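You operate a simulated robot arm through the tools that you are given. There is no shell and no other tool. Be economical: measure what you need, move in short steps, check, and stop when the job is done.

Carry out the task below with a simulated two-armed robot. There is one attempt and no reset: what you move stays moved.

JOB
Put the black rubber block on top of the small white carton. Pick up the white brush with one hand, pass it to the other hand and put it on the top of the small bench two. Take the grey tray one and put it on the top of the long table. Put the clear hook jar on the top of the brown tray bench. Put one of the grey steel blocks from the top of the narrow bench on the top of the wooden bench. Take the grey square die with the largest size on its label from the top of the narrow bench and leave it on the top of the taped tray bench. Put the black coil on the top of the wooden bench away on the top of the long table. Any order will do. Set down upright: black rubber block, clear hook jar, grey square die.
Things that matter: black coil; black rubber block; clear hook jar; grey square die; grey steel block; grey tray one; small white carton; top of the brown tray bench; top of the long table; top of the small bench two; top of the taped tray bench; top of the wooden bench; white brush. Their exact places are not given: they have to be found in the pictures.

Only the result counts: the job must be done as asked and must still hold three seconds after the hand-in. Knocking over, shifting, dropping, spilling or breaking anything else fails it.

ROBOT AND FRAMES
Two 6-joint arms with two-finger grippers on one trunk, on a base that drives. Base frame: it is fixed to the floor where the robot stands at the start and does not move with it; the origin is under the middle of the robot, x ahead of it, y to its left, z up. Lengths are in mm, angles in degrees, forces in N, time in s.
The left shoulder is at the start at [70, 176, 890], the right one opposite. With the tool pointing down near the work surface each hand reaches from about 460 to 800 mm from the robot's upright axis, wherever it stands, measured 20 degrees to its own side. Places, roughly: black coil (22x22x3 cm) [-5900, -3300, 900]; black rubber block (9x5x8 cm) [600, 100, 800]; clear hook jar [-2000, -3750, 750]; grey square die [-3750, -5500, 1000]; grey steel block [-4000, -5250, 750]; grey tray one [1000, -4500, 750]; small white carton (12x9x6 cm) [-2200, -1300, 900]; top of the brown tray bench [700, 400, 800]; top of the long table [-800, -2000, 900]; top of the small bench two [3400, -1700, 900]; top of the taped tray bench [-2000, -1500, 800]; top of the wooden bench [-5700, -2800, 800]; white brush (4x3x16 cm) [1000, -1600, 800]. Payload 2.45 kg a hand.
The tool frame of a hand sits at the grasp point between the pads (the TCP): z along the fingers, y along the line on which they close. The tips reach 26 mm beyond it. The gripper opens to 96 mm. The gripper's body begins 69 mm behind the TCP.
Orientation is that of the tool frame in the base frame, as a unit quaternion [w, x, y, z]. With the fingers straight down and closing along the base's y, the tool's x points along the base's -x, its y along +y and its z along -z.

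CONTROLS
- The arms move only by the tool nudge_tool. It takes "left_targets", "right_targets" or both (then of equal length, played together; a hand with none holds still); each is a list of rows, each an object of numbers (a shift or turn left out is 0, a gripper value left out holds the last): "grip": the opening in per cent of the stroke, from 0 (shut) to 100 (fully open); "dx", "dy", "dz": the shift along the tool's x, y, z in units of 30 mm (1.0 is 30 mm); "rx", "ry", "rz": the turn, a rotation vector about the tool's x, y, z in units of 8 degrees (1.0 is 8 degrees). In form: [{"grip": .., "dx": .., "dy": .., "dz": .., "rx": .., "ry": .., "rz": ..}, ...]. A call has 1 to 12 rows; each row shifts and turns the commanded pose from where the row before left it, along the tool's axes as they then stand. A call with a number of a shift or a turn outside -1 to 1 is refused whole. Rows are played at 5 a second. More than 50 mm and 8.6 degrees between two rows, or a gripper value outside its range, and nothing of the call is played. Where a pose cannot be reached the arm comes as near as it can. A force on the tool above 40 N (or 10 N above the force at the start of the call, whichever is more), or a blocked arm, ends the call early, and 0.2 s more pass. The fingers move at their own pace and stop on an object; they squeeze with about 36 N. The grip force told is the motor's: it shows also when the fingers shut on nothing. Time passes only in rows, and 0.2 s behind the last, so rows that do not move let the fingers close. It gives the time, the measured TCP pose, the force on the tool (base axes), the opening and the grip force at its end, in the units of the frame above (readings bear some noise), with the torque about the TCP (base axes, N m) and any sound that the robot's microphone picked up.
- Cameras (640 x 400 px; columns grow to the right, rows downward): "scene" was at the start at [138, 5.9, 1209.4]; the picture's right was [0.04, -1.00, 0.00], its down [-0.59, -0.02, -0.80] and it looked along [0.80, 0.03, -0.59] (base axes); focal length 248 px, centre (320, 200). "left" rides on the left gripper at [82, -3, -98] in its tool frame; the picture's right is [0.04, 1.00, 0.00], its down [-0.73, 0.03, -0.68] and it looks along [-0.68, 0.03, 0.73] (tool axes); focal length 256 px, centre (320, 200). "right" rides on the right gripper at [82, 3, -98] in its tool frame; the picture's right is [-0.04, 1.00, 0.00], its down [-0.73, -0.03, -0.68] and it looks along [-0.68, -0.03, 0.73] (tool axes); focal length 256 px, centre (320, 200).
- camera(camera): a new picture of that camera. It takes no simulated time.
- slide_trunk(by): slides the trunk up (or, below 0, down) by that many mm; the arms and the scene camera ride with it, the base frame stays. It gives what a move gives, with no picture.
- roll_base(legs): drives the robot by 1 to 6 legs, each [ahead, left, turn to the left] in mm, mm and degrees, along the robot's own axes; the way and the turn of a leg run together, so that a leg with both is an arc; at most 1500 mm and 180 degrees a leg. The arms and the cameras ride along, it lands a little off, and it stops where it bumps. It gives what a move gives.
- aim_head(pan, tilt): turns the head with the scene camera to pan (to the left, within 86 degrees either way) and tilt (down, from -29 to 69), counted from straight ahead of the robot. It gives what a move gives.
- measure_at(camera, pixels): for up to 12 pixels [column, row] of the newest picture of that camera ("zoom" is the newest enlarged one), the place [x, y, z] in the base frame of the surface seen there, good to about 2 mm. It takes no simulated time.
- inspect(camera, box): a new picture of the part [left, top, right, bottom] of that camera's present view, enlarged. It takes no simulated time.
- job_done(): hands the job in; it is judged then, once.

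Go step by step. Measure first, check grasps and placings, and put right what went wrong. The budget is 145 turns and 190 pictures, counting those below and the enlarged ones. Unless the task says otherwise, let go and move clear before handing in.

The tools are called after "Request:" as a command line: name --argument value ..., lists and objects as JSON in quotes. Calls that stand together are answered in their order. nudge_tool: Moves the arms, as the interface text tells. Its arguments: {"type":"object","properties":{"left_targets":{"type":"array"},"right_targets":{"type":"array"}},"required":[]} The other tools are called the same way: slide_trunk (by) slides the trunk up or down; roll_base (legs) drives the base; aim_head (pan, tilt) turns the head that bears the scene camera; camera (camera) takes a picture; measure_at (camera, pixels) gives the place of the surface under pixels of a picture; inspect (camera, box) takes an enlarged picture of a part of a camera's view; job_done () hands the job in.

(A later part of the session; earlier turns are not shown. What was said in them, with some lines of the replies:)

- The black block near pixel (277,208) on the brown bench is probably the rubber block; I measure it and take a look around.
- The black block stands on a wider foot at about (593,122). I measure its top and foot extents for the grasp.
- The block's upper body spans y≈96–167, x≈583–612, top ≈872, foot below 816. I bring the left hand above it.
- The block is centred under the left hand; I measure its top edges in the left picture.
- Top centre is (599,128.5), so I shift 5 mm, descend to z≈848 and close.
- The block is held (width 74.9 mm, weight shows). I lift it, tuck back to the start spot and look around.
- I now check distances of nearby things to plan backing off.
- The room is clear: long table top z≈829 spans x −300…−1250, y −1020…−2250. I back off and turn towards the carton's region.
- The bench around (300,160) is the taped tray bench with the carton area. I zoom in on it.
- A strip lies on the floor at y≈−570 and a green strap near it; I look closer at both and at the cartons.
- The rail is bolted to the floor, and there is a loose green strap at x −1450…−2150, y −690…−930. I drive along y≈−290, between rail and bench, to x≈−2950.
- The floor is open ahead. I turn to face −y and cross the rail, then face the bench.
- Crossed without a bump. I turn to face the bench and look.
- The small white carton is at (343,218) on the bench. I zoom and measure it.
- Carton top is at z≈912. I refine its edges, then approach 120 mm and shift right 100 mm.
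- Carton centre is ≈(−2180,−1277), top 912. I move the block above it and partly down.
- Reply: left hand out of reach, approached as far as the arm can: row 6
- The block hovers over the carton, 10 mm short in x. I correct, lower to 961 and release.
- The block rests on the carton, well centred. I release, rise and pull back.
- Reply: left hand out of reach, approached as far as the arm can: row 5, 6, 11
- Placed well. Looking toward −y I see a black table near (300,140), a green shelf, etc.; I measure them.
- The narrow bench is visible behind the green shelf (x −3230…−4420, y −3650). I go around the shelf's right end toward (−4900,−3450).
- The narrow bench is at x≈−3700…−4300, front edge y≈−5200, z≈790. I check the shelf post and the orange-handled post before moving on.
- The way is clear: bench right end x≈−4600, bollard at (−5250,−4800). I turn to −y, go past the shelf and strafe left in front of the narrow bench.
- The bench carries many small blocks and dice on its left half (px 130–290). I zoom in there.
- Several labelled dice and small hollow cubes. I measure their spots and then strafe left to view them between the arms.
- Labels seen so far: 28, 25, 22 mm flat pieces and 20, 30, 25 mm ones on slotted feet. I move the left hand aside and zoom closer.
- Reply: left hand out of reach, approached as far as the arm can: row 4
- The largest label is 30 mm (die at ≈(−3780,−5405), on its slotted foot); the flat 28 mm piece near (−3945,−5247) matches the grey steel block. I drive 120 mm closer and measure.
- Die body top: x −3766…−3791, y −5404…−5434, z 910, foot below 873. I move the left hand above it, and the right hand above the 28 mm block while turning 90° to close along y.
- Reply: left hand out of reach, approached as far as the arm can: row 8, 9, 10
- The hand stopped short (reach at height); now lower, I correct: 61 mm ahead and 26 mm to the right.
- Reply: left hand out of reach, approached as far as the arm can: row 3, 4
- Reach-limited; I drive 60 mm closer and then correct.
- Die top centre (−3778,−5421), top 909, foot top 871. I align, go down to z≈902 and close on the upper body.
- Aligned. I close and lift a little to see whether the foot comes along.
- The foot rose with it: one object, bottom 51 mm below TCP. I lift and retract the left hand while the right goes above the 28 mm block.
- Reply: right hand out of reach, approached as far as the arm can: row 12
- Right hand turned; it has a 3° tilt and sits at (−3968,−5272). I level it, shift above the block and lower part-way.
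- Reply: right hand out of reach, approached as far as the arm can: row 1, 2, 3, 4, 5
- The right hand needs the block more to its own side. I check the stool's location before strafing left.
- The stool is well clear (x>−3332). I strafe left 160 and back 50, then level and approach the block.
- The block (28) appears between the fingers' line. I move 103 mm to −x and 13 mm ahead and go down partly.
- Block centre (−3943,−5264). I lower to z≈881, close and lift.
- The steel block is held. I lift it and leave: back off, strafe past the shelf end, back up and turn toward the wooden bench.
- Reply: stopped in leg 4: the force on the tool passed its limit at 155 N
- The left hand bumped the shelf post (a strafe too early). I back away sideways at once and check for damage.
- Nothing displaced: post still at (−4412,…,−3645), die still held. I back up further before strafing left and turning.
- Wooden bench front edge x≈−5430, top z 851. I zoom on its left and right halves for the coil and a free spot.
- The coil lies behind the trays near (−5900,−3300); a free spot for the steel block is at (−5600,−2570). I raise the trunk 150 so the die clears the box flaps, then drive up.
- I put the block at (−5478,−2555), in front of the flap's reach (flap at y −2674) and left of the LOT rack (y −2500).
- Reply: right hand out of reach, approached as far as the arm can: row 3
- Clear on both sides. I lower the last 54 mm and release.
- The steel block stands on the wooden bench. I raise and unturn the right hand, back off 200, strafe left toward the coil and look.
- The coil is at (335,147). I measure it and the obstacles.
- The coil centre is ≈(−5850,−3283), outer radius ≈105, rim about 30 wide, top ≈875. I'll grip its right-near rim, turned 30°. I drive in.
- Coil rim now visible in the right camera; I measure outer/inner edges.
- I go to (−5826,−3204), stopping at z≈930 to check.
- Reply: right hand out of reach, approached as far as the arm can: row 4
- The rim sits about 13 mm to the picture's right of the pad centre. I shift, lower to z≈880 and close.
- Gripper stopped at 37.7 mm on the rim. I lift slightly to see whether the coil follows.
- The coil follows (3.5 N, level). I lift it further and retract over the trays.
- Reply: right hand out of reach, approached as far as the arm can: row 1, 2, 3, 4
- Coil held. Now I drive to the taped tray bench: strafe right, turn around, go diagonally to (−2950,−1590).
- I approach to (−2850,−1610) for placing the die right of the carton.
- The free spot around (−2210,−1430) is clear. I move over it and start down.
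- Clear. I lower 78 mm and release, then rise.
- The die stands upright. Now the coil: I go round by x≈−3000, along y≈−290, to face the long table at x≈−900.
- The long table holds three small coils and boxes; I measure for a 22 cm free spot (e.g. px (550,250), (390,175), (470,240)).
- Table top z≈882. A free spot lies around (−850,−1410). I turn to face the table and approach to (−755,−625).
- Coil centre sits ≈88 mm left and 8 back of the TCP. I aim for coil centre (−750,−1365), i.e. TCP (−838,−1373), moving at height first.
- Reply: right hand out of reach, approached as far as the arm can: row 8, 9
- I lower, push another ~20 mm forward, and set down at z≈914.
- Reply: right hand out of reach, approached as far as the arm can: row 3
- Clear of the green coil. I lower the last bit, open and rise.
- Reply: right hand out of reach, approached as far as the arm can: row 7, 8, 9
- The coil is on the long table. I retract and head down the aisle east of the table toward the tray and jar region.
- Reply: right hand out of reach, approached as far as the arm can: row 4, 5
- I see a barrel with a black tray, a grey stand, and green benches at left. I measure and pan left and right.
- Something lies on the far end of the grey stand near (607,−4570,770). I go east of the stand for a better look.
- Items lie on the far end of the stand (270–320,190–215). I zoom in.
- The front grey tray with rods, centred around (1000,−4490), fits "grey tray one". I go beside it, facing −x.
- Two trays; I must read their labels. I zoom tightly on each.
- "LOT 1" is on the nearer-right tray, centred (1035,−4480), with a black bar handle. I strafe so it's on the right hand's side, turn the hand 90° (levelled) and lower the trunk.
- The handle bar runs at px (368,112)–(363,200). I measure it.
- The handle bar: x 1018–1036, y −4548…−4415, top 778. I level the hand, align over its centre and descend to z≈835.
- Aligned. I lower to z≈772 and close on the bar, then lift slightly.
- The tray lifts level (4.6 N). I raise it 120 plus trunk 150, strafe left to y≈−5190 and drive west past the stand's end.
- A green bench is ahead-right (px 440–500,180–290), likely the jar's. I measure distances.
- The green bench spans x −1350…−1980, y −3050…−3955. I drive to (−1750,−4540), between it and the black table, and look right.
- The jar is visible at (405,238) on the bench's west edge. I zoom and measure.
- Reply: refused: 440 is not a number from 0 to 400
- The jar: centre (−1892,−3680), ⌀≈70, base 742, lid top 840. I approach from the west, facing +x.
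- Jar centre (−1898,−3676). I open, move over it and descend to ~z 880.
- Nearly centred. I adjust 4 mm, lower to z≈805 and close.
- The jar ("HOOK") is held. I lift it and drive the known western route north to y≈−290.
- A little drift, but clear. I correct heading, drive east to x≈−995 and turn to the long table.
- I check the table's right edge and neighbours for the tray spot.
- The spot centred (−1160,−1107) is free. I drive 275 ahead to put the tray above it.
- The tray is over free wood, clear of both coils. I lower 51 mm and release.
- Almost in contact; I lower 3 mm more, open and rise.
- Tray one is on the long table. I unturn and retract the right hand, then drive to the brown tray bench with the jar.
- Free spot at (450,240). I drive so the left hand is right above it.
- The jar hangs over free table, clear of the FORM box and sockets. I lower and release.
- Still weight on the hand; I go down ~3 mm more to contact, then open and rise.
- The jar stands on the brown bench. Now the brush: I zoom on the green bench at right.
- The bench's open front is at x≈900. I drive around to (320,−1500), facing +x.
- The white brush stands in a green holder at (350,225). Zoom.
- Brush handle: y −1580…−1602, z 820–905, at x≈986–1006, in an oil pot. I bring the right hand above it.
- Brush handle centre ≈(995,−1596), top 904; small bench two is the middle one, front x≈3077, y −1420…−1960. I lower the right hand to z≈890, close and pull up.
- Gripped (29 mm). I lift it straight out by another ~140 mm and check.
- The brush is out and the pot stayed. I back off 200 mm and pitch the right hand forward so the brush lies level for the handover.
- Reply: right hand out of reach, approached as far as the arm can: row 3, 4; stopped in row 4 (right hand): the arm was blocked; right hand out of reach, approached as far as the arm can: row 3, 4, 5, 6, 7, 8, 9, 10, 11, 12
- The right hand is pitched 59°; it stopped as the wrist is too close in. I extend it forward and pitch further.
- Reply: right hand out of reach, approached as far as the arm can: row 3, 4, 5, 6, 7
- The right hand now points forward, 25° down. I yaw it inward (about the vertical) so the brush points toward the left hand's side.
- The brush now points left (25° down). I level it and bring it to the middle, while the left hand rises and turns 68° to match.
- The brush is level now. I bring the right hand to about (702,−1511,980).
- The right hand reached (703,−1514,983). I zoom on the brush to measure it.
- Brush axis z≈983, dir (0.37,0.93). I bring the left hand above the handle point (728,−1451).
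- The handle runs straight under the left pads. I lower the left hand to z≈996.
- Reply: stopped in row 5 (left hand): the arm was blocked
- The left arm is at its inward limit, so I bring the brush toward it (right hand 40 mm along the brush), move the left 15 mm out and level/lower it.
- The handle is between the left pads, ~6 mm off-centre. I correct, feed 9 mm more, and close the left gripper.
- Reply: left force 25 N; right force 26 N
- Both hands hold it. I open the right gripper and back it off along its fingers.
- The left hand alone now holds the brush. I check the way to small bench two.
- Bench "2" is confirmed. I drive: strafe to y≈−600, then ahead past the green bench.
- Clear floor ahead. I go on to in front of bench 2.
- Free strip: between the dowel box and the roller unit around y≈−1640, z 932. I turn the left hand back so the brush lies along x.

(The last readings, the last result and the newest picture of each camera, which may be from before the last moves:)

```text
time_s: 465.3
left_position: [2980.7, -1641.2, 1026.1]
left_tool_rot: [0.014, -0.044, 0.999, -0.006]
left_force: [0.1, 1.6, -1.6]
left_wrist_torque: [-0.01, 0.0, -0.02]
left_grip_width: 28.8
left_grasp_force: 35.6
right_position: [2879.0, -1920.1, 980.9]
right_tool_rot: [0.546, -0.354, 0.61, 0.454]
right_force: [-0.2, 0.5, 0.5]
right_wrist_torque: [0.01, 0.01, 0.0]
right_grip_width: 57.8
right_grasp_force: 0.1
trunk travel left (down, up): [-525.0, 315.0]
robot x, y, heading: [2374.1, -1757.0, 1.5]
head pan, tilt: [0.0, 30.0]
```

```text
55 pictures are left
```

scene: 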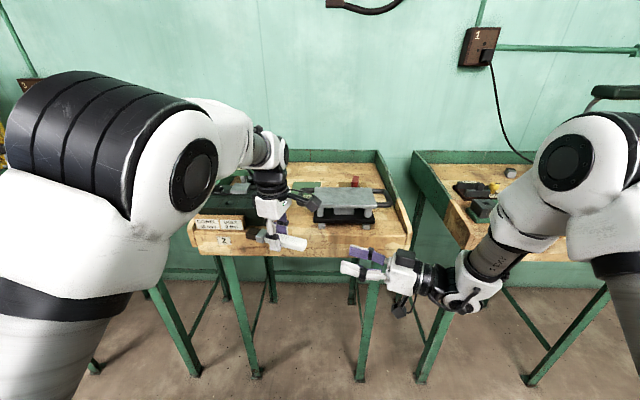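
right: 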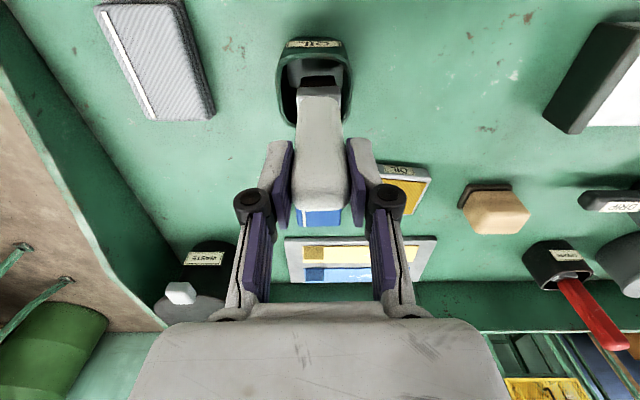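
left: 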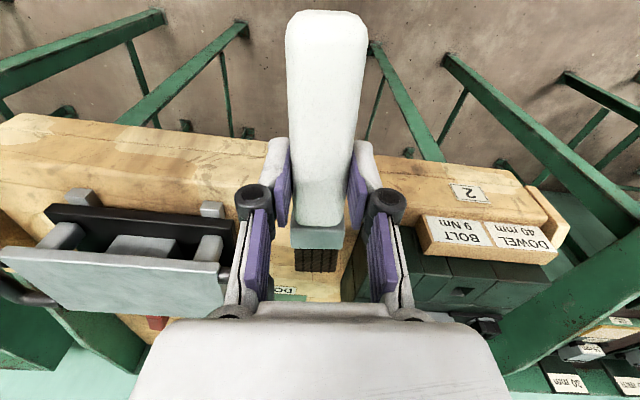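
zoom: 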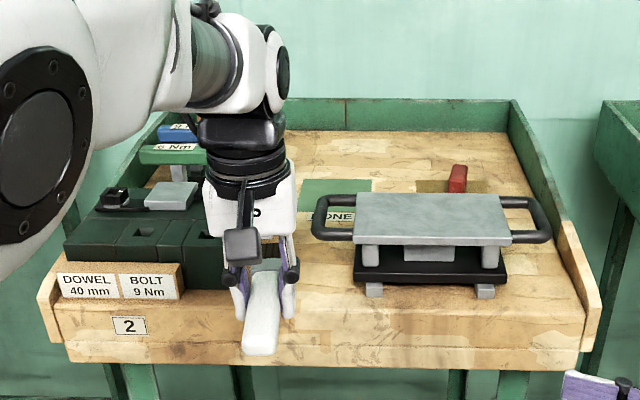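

Request:
measure_at --camera "left" --pixels '[[425, 235], [398, 255], [350, 275], [345, 295], [222, 208], [232, 262], [225, 295], [280, 270], [230, 180], [420, 190], [318, 250]]'

Request:
measure_at --camera "zoom" --pixels '[[318, 220], [330, 240], [372, 292], [357, 265], [310, 200], [182, 280], [222, 280], [300, 290], [300, 240], [318, 340]]'

```text
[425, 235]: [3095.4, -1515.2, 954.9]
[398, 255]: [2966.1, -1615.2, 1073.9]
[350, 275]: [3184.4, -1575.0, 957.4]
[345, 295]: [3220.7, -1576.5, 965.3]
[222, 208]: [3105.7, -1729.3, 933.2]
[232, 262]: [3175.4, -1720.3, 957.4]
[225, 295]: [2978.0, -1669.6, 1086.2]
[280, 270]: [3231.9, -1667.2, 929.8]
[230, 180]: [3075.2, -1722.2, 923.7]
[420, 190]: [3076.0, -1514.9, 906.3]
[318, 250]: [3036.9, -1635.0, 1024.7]
```

```text
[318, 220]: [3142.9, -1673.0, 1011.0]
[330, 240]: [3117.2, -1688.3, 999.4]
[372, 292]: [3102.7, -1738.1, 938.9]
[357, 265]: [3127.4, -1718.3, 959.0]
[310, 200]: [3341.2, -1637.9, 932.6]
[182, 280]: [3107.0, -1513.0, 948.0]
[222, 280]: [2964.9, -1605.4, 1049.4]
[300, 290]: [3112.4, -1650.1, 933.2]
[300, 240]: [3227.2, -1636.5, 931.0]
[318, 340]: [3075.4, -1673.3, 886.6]
```

The gap between dowel box (right edge y −1575, top 965) and the roller's handle (y −1673, z≈1000) suits a brush along x at y≈−1612. I straighten the hand and drive forward.

Request:
nudge_tool --left_targets '[{"rz": 0.6, "ry": 0.2, "dz": -0.7}, {"dz": -0.6}]'

Request:
roll_base --legs '[[195, 40, -1.5]]'

Request:
camera --camera "left"

Request:
aim_head --pan 10 --tilt 35

Request:
camera --camera "scene"

```text
time_s: 465.9
left_position: [2981.1, -1640.7, 1064.8]
left_tool_rot: [0.001, -0.003, 1.0, -0.006]
left_force: [0.9, 0.4, -1.0]
left_wrist_torque: [-0.02, -0.02, -0.01]
left_grip_width: 28.5
left_grasp_force: 35.5
right_position: [2879.8, -1918.9, 981.7]
right_tool_rot: [0.546, -0.353, 0.61, 0.452]
right_force: [0.0, 0.1, 0.4]
right_wrist_torque: [-0.04, 0.02, -0.02]
right_grip_width: 57.7
right_grasp_force: 0.1
trunk travel left (down, up): [-525.0, 315.0]
robot x, y, heading: [2371.4, -1757.8, 1.7]
head pan, tilt: [0.0, 30.0]
```

```text
time_s: 467.5
left_position: [3181.7, -1610.0, 1066.0]
left_tool_rot: [0.0, 0.008, 1.0, -0.007]
left_force: [-0.2, 0.6, -1.4]
left_wrist_torque: [0.01, -0.03, 0.0]
left_grip_width: 28.6
left_grasp_force: 35.4
right_position: [3072.5, -1887.1, 982.0]
right_tool_rot: [0.551, -0.345, 0.615, 0.447]
right_force: [1.2, -0.7, 0.0]
right_wrist_torque: [0.05, 0.02, 0.02]
right_grip_width: 57.6
right_grasp_force: 0.1
trunk travel left (down, up): [-525.0, 315.0]
robot x, y, heading: [2569.1, -1710.3, 0.4]
head pan, tilt: [0.0, 30.0]
```

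```text
54 pictures are left
```

left: 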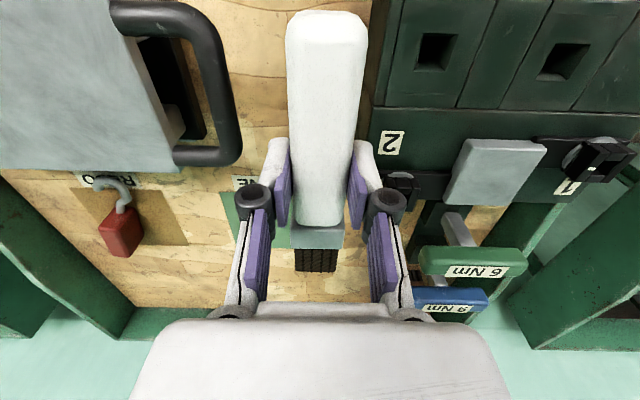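

```text
time_s: 468.2
left_position: [3182.0, -1610.1, 1064.9]
left_tool_rot: [0.0, 0.008, 1.0, -0.006]
left_force: [0.0, -0.6, -0.5]
left_wrist_torque: [-0.04, 0.0, 0.04]
left_grip_width: 28.4
left_grasp_force: 35.2
right_position: [3074.0, -1887.8, 980.7]
right_tool_rot: [0.551, -0.345, 0.614, 0.446]
right_force: [-0.5, 0.2, 0.0]
right_wrist_torque: [0.0, -0.02, 0.03]
right_grip_width: 57.7
right_grasp_force: 0.2
trunk travel left (down, up): [-525.0, 315.0]
robot x, y, heading: [2569.4, -1710.8, 0.2]
head pan, tilt: [10.0, 35.0]
```

```text
53 pictures are left
```

scene: 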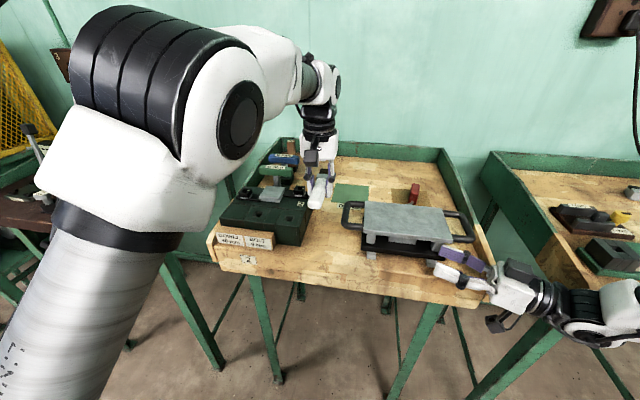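

I measure the clearances around the landing spot.

Request:
measure_at --camera "left" --pixels '[[240, 120], [240, 155], [236, 60], [372, 90], [385, 60], [400, 182], [385, 178], [420, 215], [430, 250], [250, 215], [270, 270], [378, 130]]'

```text
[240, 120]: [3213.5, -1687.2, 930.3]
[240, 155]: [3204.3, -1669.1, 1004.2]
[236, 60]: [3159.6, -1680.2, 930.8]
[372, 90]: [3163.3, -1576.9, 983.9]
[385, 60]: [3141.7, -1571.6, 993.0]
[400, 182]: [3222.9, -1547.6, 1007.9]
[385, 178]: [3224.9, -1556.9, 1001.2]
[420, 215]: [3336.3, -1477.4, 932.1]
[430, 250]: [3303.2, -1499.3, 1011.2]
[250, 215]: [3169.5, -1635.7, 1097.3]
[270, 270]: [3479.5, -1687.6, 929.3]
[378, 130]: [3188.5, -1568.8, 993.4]
```

Box edge y −1573 (top 993), roller handle y −1669 (z≈1004). Centre should be y≈−1620. I shift 10 mm and descend to z≈975.

Request:
nudge_tool --left_targets '[{"dy": -0.33}, {"dz": 0.7}, {"dz": 0.7}, {"dz": 0.6}, {"dz": 0.5}, {"dz": 0.45}]'

Request:
camera --camera "left"

Request:
inspect --camera "scene" --box '[200, 110, 420, 280]'

```text
time_s: 469.6
left_position: [3183.5, -1617.9, 976.0]
left_tool_rot: [0.001, 0.002, 1.0, -0.012]
left_force: [0.2, 0.0, -0.9]
left_wrist_torque: [-0.02, -0.01, 0.02]
left_grip_width: 28.7
left_grasp_force: 36.3
right_position: [3073.3, -1887.2, 981.3]
right_tool_rot: [0.552, -0.346, 0.614, 0.446]
right_force: [1.1, 0.7, -0.6]
right_wrist_torque: [0.01, -0.01, -0.01]
right_grip_width: 57.5
right_grasp_force: 0.0
trunk travel left (down, up): [-525.0, 315.0]
robot x, y, heading: [2570.6, -1713.1, 0.3]
head pan, tilt: [10.0, 35.0]
```

```text
52 pictures are left
```

left: 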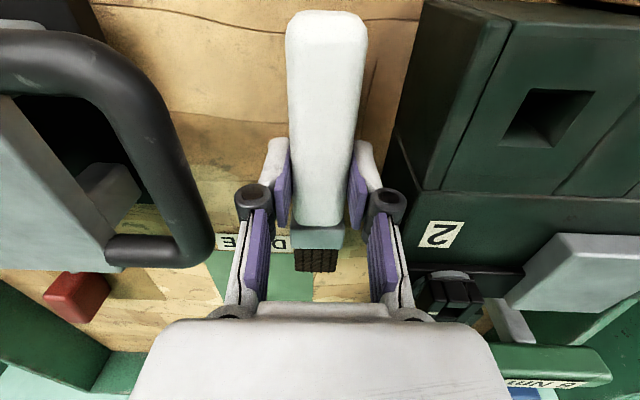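

```text
2.35 times, centred on (310, 195) of scene
```

zoom: 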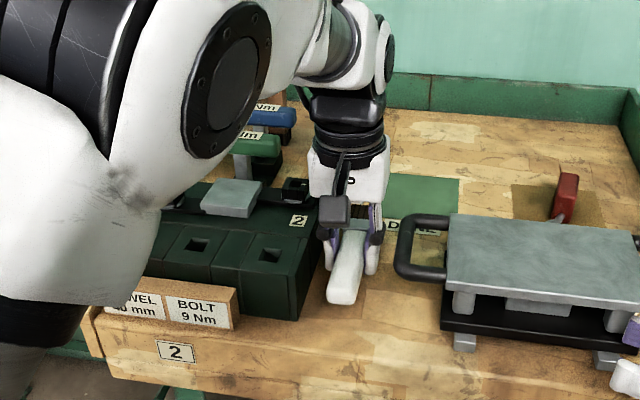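

Clearance is fine on both sides. I lower the last ~13 mm gently.

Request:
nudge_tool --left_targets '[{"dz": 0.2}, {"dz": 0.15}, {"dz": 0.1}]'

Request:
inspect --camera "scene" --box '[280, 160, 380, 240]'

```text
time_s: 470.4
left_position: [3182.6, -1617.2, 964.0]
left_tool_rot: [0.0, 0.004, 1.0, -0.011]
left_force: [0.2, 0.2, -0.6]
left_wrist_torque: [-0.03, 0.0, -0.01]
left_grip_width: 28.8
left_grasp_force: 35.8
right_position: [3072.4, -1887.2, 981.9]
right_tool_rot: [0.552, -0.346, 0.614, 0.446]
right_force: [1.1, 0.2, -0.2]
right_wrist_torque: [-0.02, 0.01, 0.01]
right_grip_width: 57.4
right_grasp_force: 0.0
trunk travel left (down, up): [-525.0, 315.0]
robot x, y, heading: [2571.4, -1709.0, 0.3]
head pan, tilt: [10.0, 35.0]
```

```text
5.00 times, centred on (330, 200) of scene
```

zoom: 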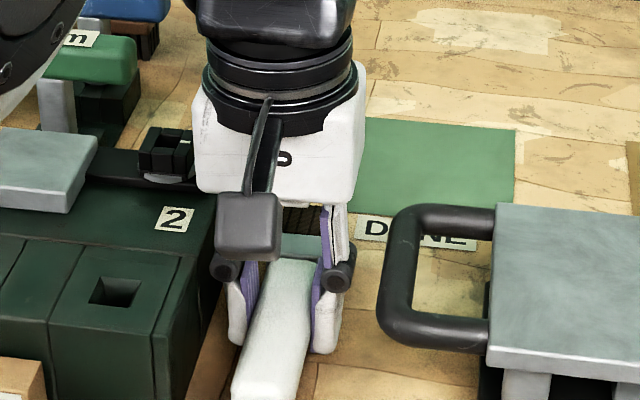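

Request:
measure_at --camera "zoom" --pixels '[[270, 375], [285, 300], [262, 396], [305, 250], [290, 275]]'

Request:
nudge_tool --left_targets '[{"dz": 0.12}, {"dz": 0.1}, {}]'

```text
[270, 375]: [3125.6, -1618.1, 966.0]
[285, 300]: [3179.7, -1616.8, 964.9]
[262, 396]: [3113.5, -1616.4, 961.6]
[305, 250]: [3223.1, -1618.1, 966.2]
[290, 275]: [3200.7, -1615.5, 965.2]
```

```text
time_s: 471.2
left_position: [3183.4, -1618.5, 957.4]
left_tool_rot: [0.0, 0.003, 1.0, -0.01]
left_force: [-0.5, 0.2, -1.3]
left_wrist_torque: [-0.01, 0.01, -0.01]
left_grip_width: 28.8
left_grasp_force: 36.2
right_position: [3072.7, -1886.8, 982.1]
right_tool_rot: [0.551, -0.346, 0.614, 0.447]
right_force: [0.4, -0.5, 0.6]
right_wrist_torque: [0.03, -0.03, 0.02]
right_grip_width: 57.7
right_grasp_force: 0.1
trunk travel left (down, up): [-525.0, 315.0]
robot x, y, heading: [2570.1, -1710.5, -0.1]
head pan, tilt: [10.0, 35.0]
```

The tips are now at bench level and the brush only a few mm above it. I release, then rise straight up.

Request:
nudge_tool --left_targets '[{"grip": 43}, {"grip": 43}, {}, {"dz": -0.5}, {"dz": -0.7}, {"dz": -1}, {"dz": -1}, {"dz": -1}]'

Request:
camera --camera "scene"

Request:
inspect --camera "scene" --box '[220, 140, 400, 260]'

```text
time_s: 473.0
left_position: [3180.4, -1621.0, 1082.0]
left_tool_rot: [0.002, 0.008, 1.0, -0.004]
left_force: [-0.4, 0.0, 0.5]
left_wrist_torque: [0.01, 0.02, -0.01]
left_grip_width: 41.1
left_grasp_force: 0.0
right_position: [3072.5, -1887.1, 981.2]
right_tool_rot: [0.552, -0.346, 0.614, 0.446]
right_force: [0.4, -0.2, -0.1]
right_wrist_torque: [0.0, 0.0, -0.02]
right_grip_width: 57.5
right_grasp_force: 0.1
trunk travel left (down, up): [-525.0, 315.0]
robot x, y, heading: [2571.0, -1710.5, 0.0]
head pan, tilt: [10.0, 35.0]
```

```text
49 pictures are left
```

scene: 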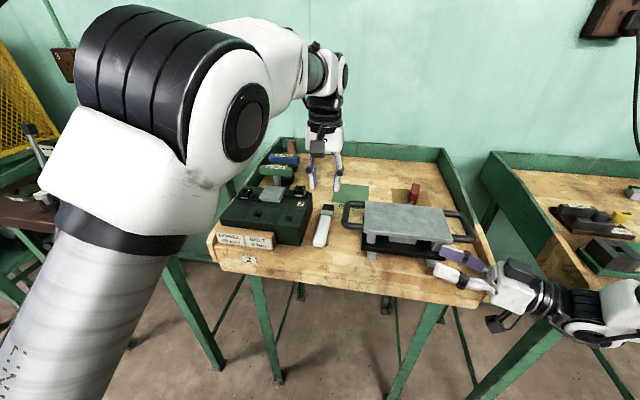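

```text
3.33 times, centred on (310, 200) of scene
```

zoom: 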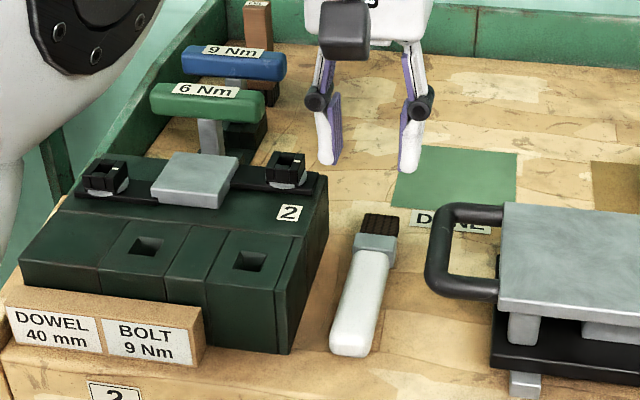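

The brush lies flat on bench 2 and the hand is clear. I back away and check the state once more.

Request:
roll_base --legs '[[-350, 0, 0]]'

Request:
inspect --camera "scene" --box '[200, 100, 440, 250]'

```text
time_s: 475.3
left_position: [2833.6, -1619.3, 1082.3]
left_tool_rot: [0.001, 0.007, 1.0, -0.006]
left_force: [0.2, 0.1, 0.1]
left_wrist_torque: [0.01, 0.01, 0.02]
left_grip_width: 41.6
left_grasp_force: 0.2
right_position: [2726.0, -1887.1, 982.9]
right_tool_rot: [0.551, -0.346, 0.614, 0.447]
right_force: [0.5, 0.1, 0.8]
right_wrist_torque: [0.01, -0.02, 0.0]
right_grip_width: 57.4
right_grasp_force: 0.1
trunk travel left (down, up): [-525.0, 315.0]
robot x, y, heading: [2221.5, -1715.2, 0.2]
head pan, tilt: [10.0, 35.0]
```

```text
2.67 times, centred on (320, 175) of scene
```

zoom: 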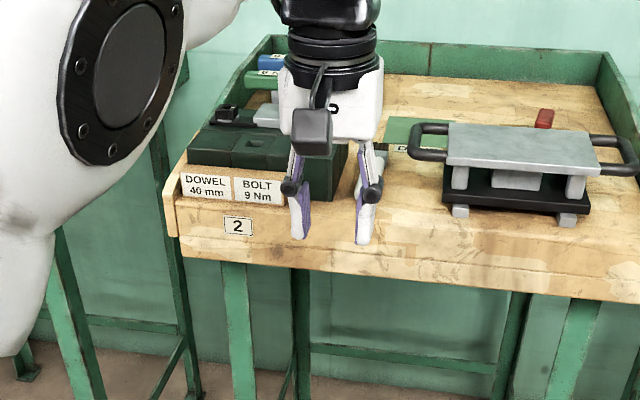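

All seven moves are done, both hands are empty and the robot is clear of the benches, so I hand in.

Request:
job_done

```text
The job is handed in.
```

I made all seven moves and handed the job in; the result hasn't come back. Two things could count against it:
- **Steel block:** I took the flat 28 mm piece as the "grey steel block". It fitted the rough position, but so did a small hollow cube.
- **Shelf bump:** the left hand struck a green shelf post once, at 155 N. The post hadn't moved and I saw nothing disturbed.
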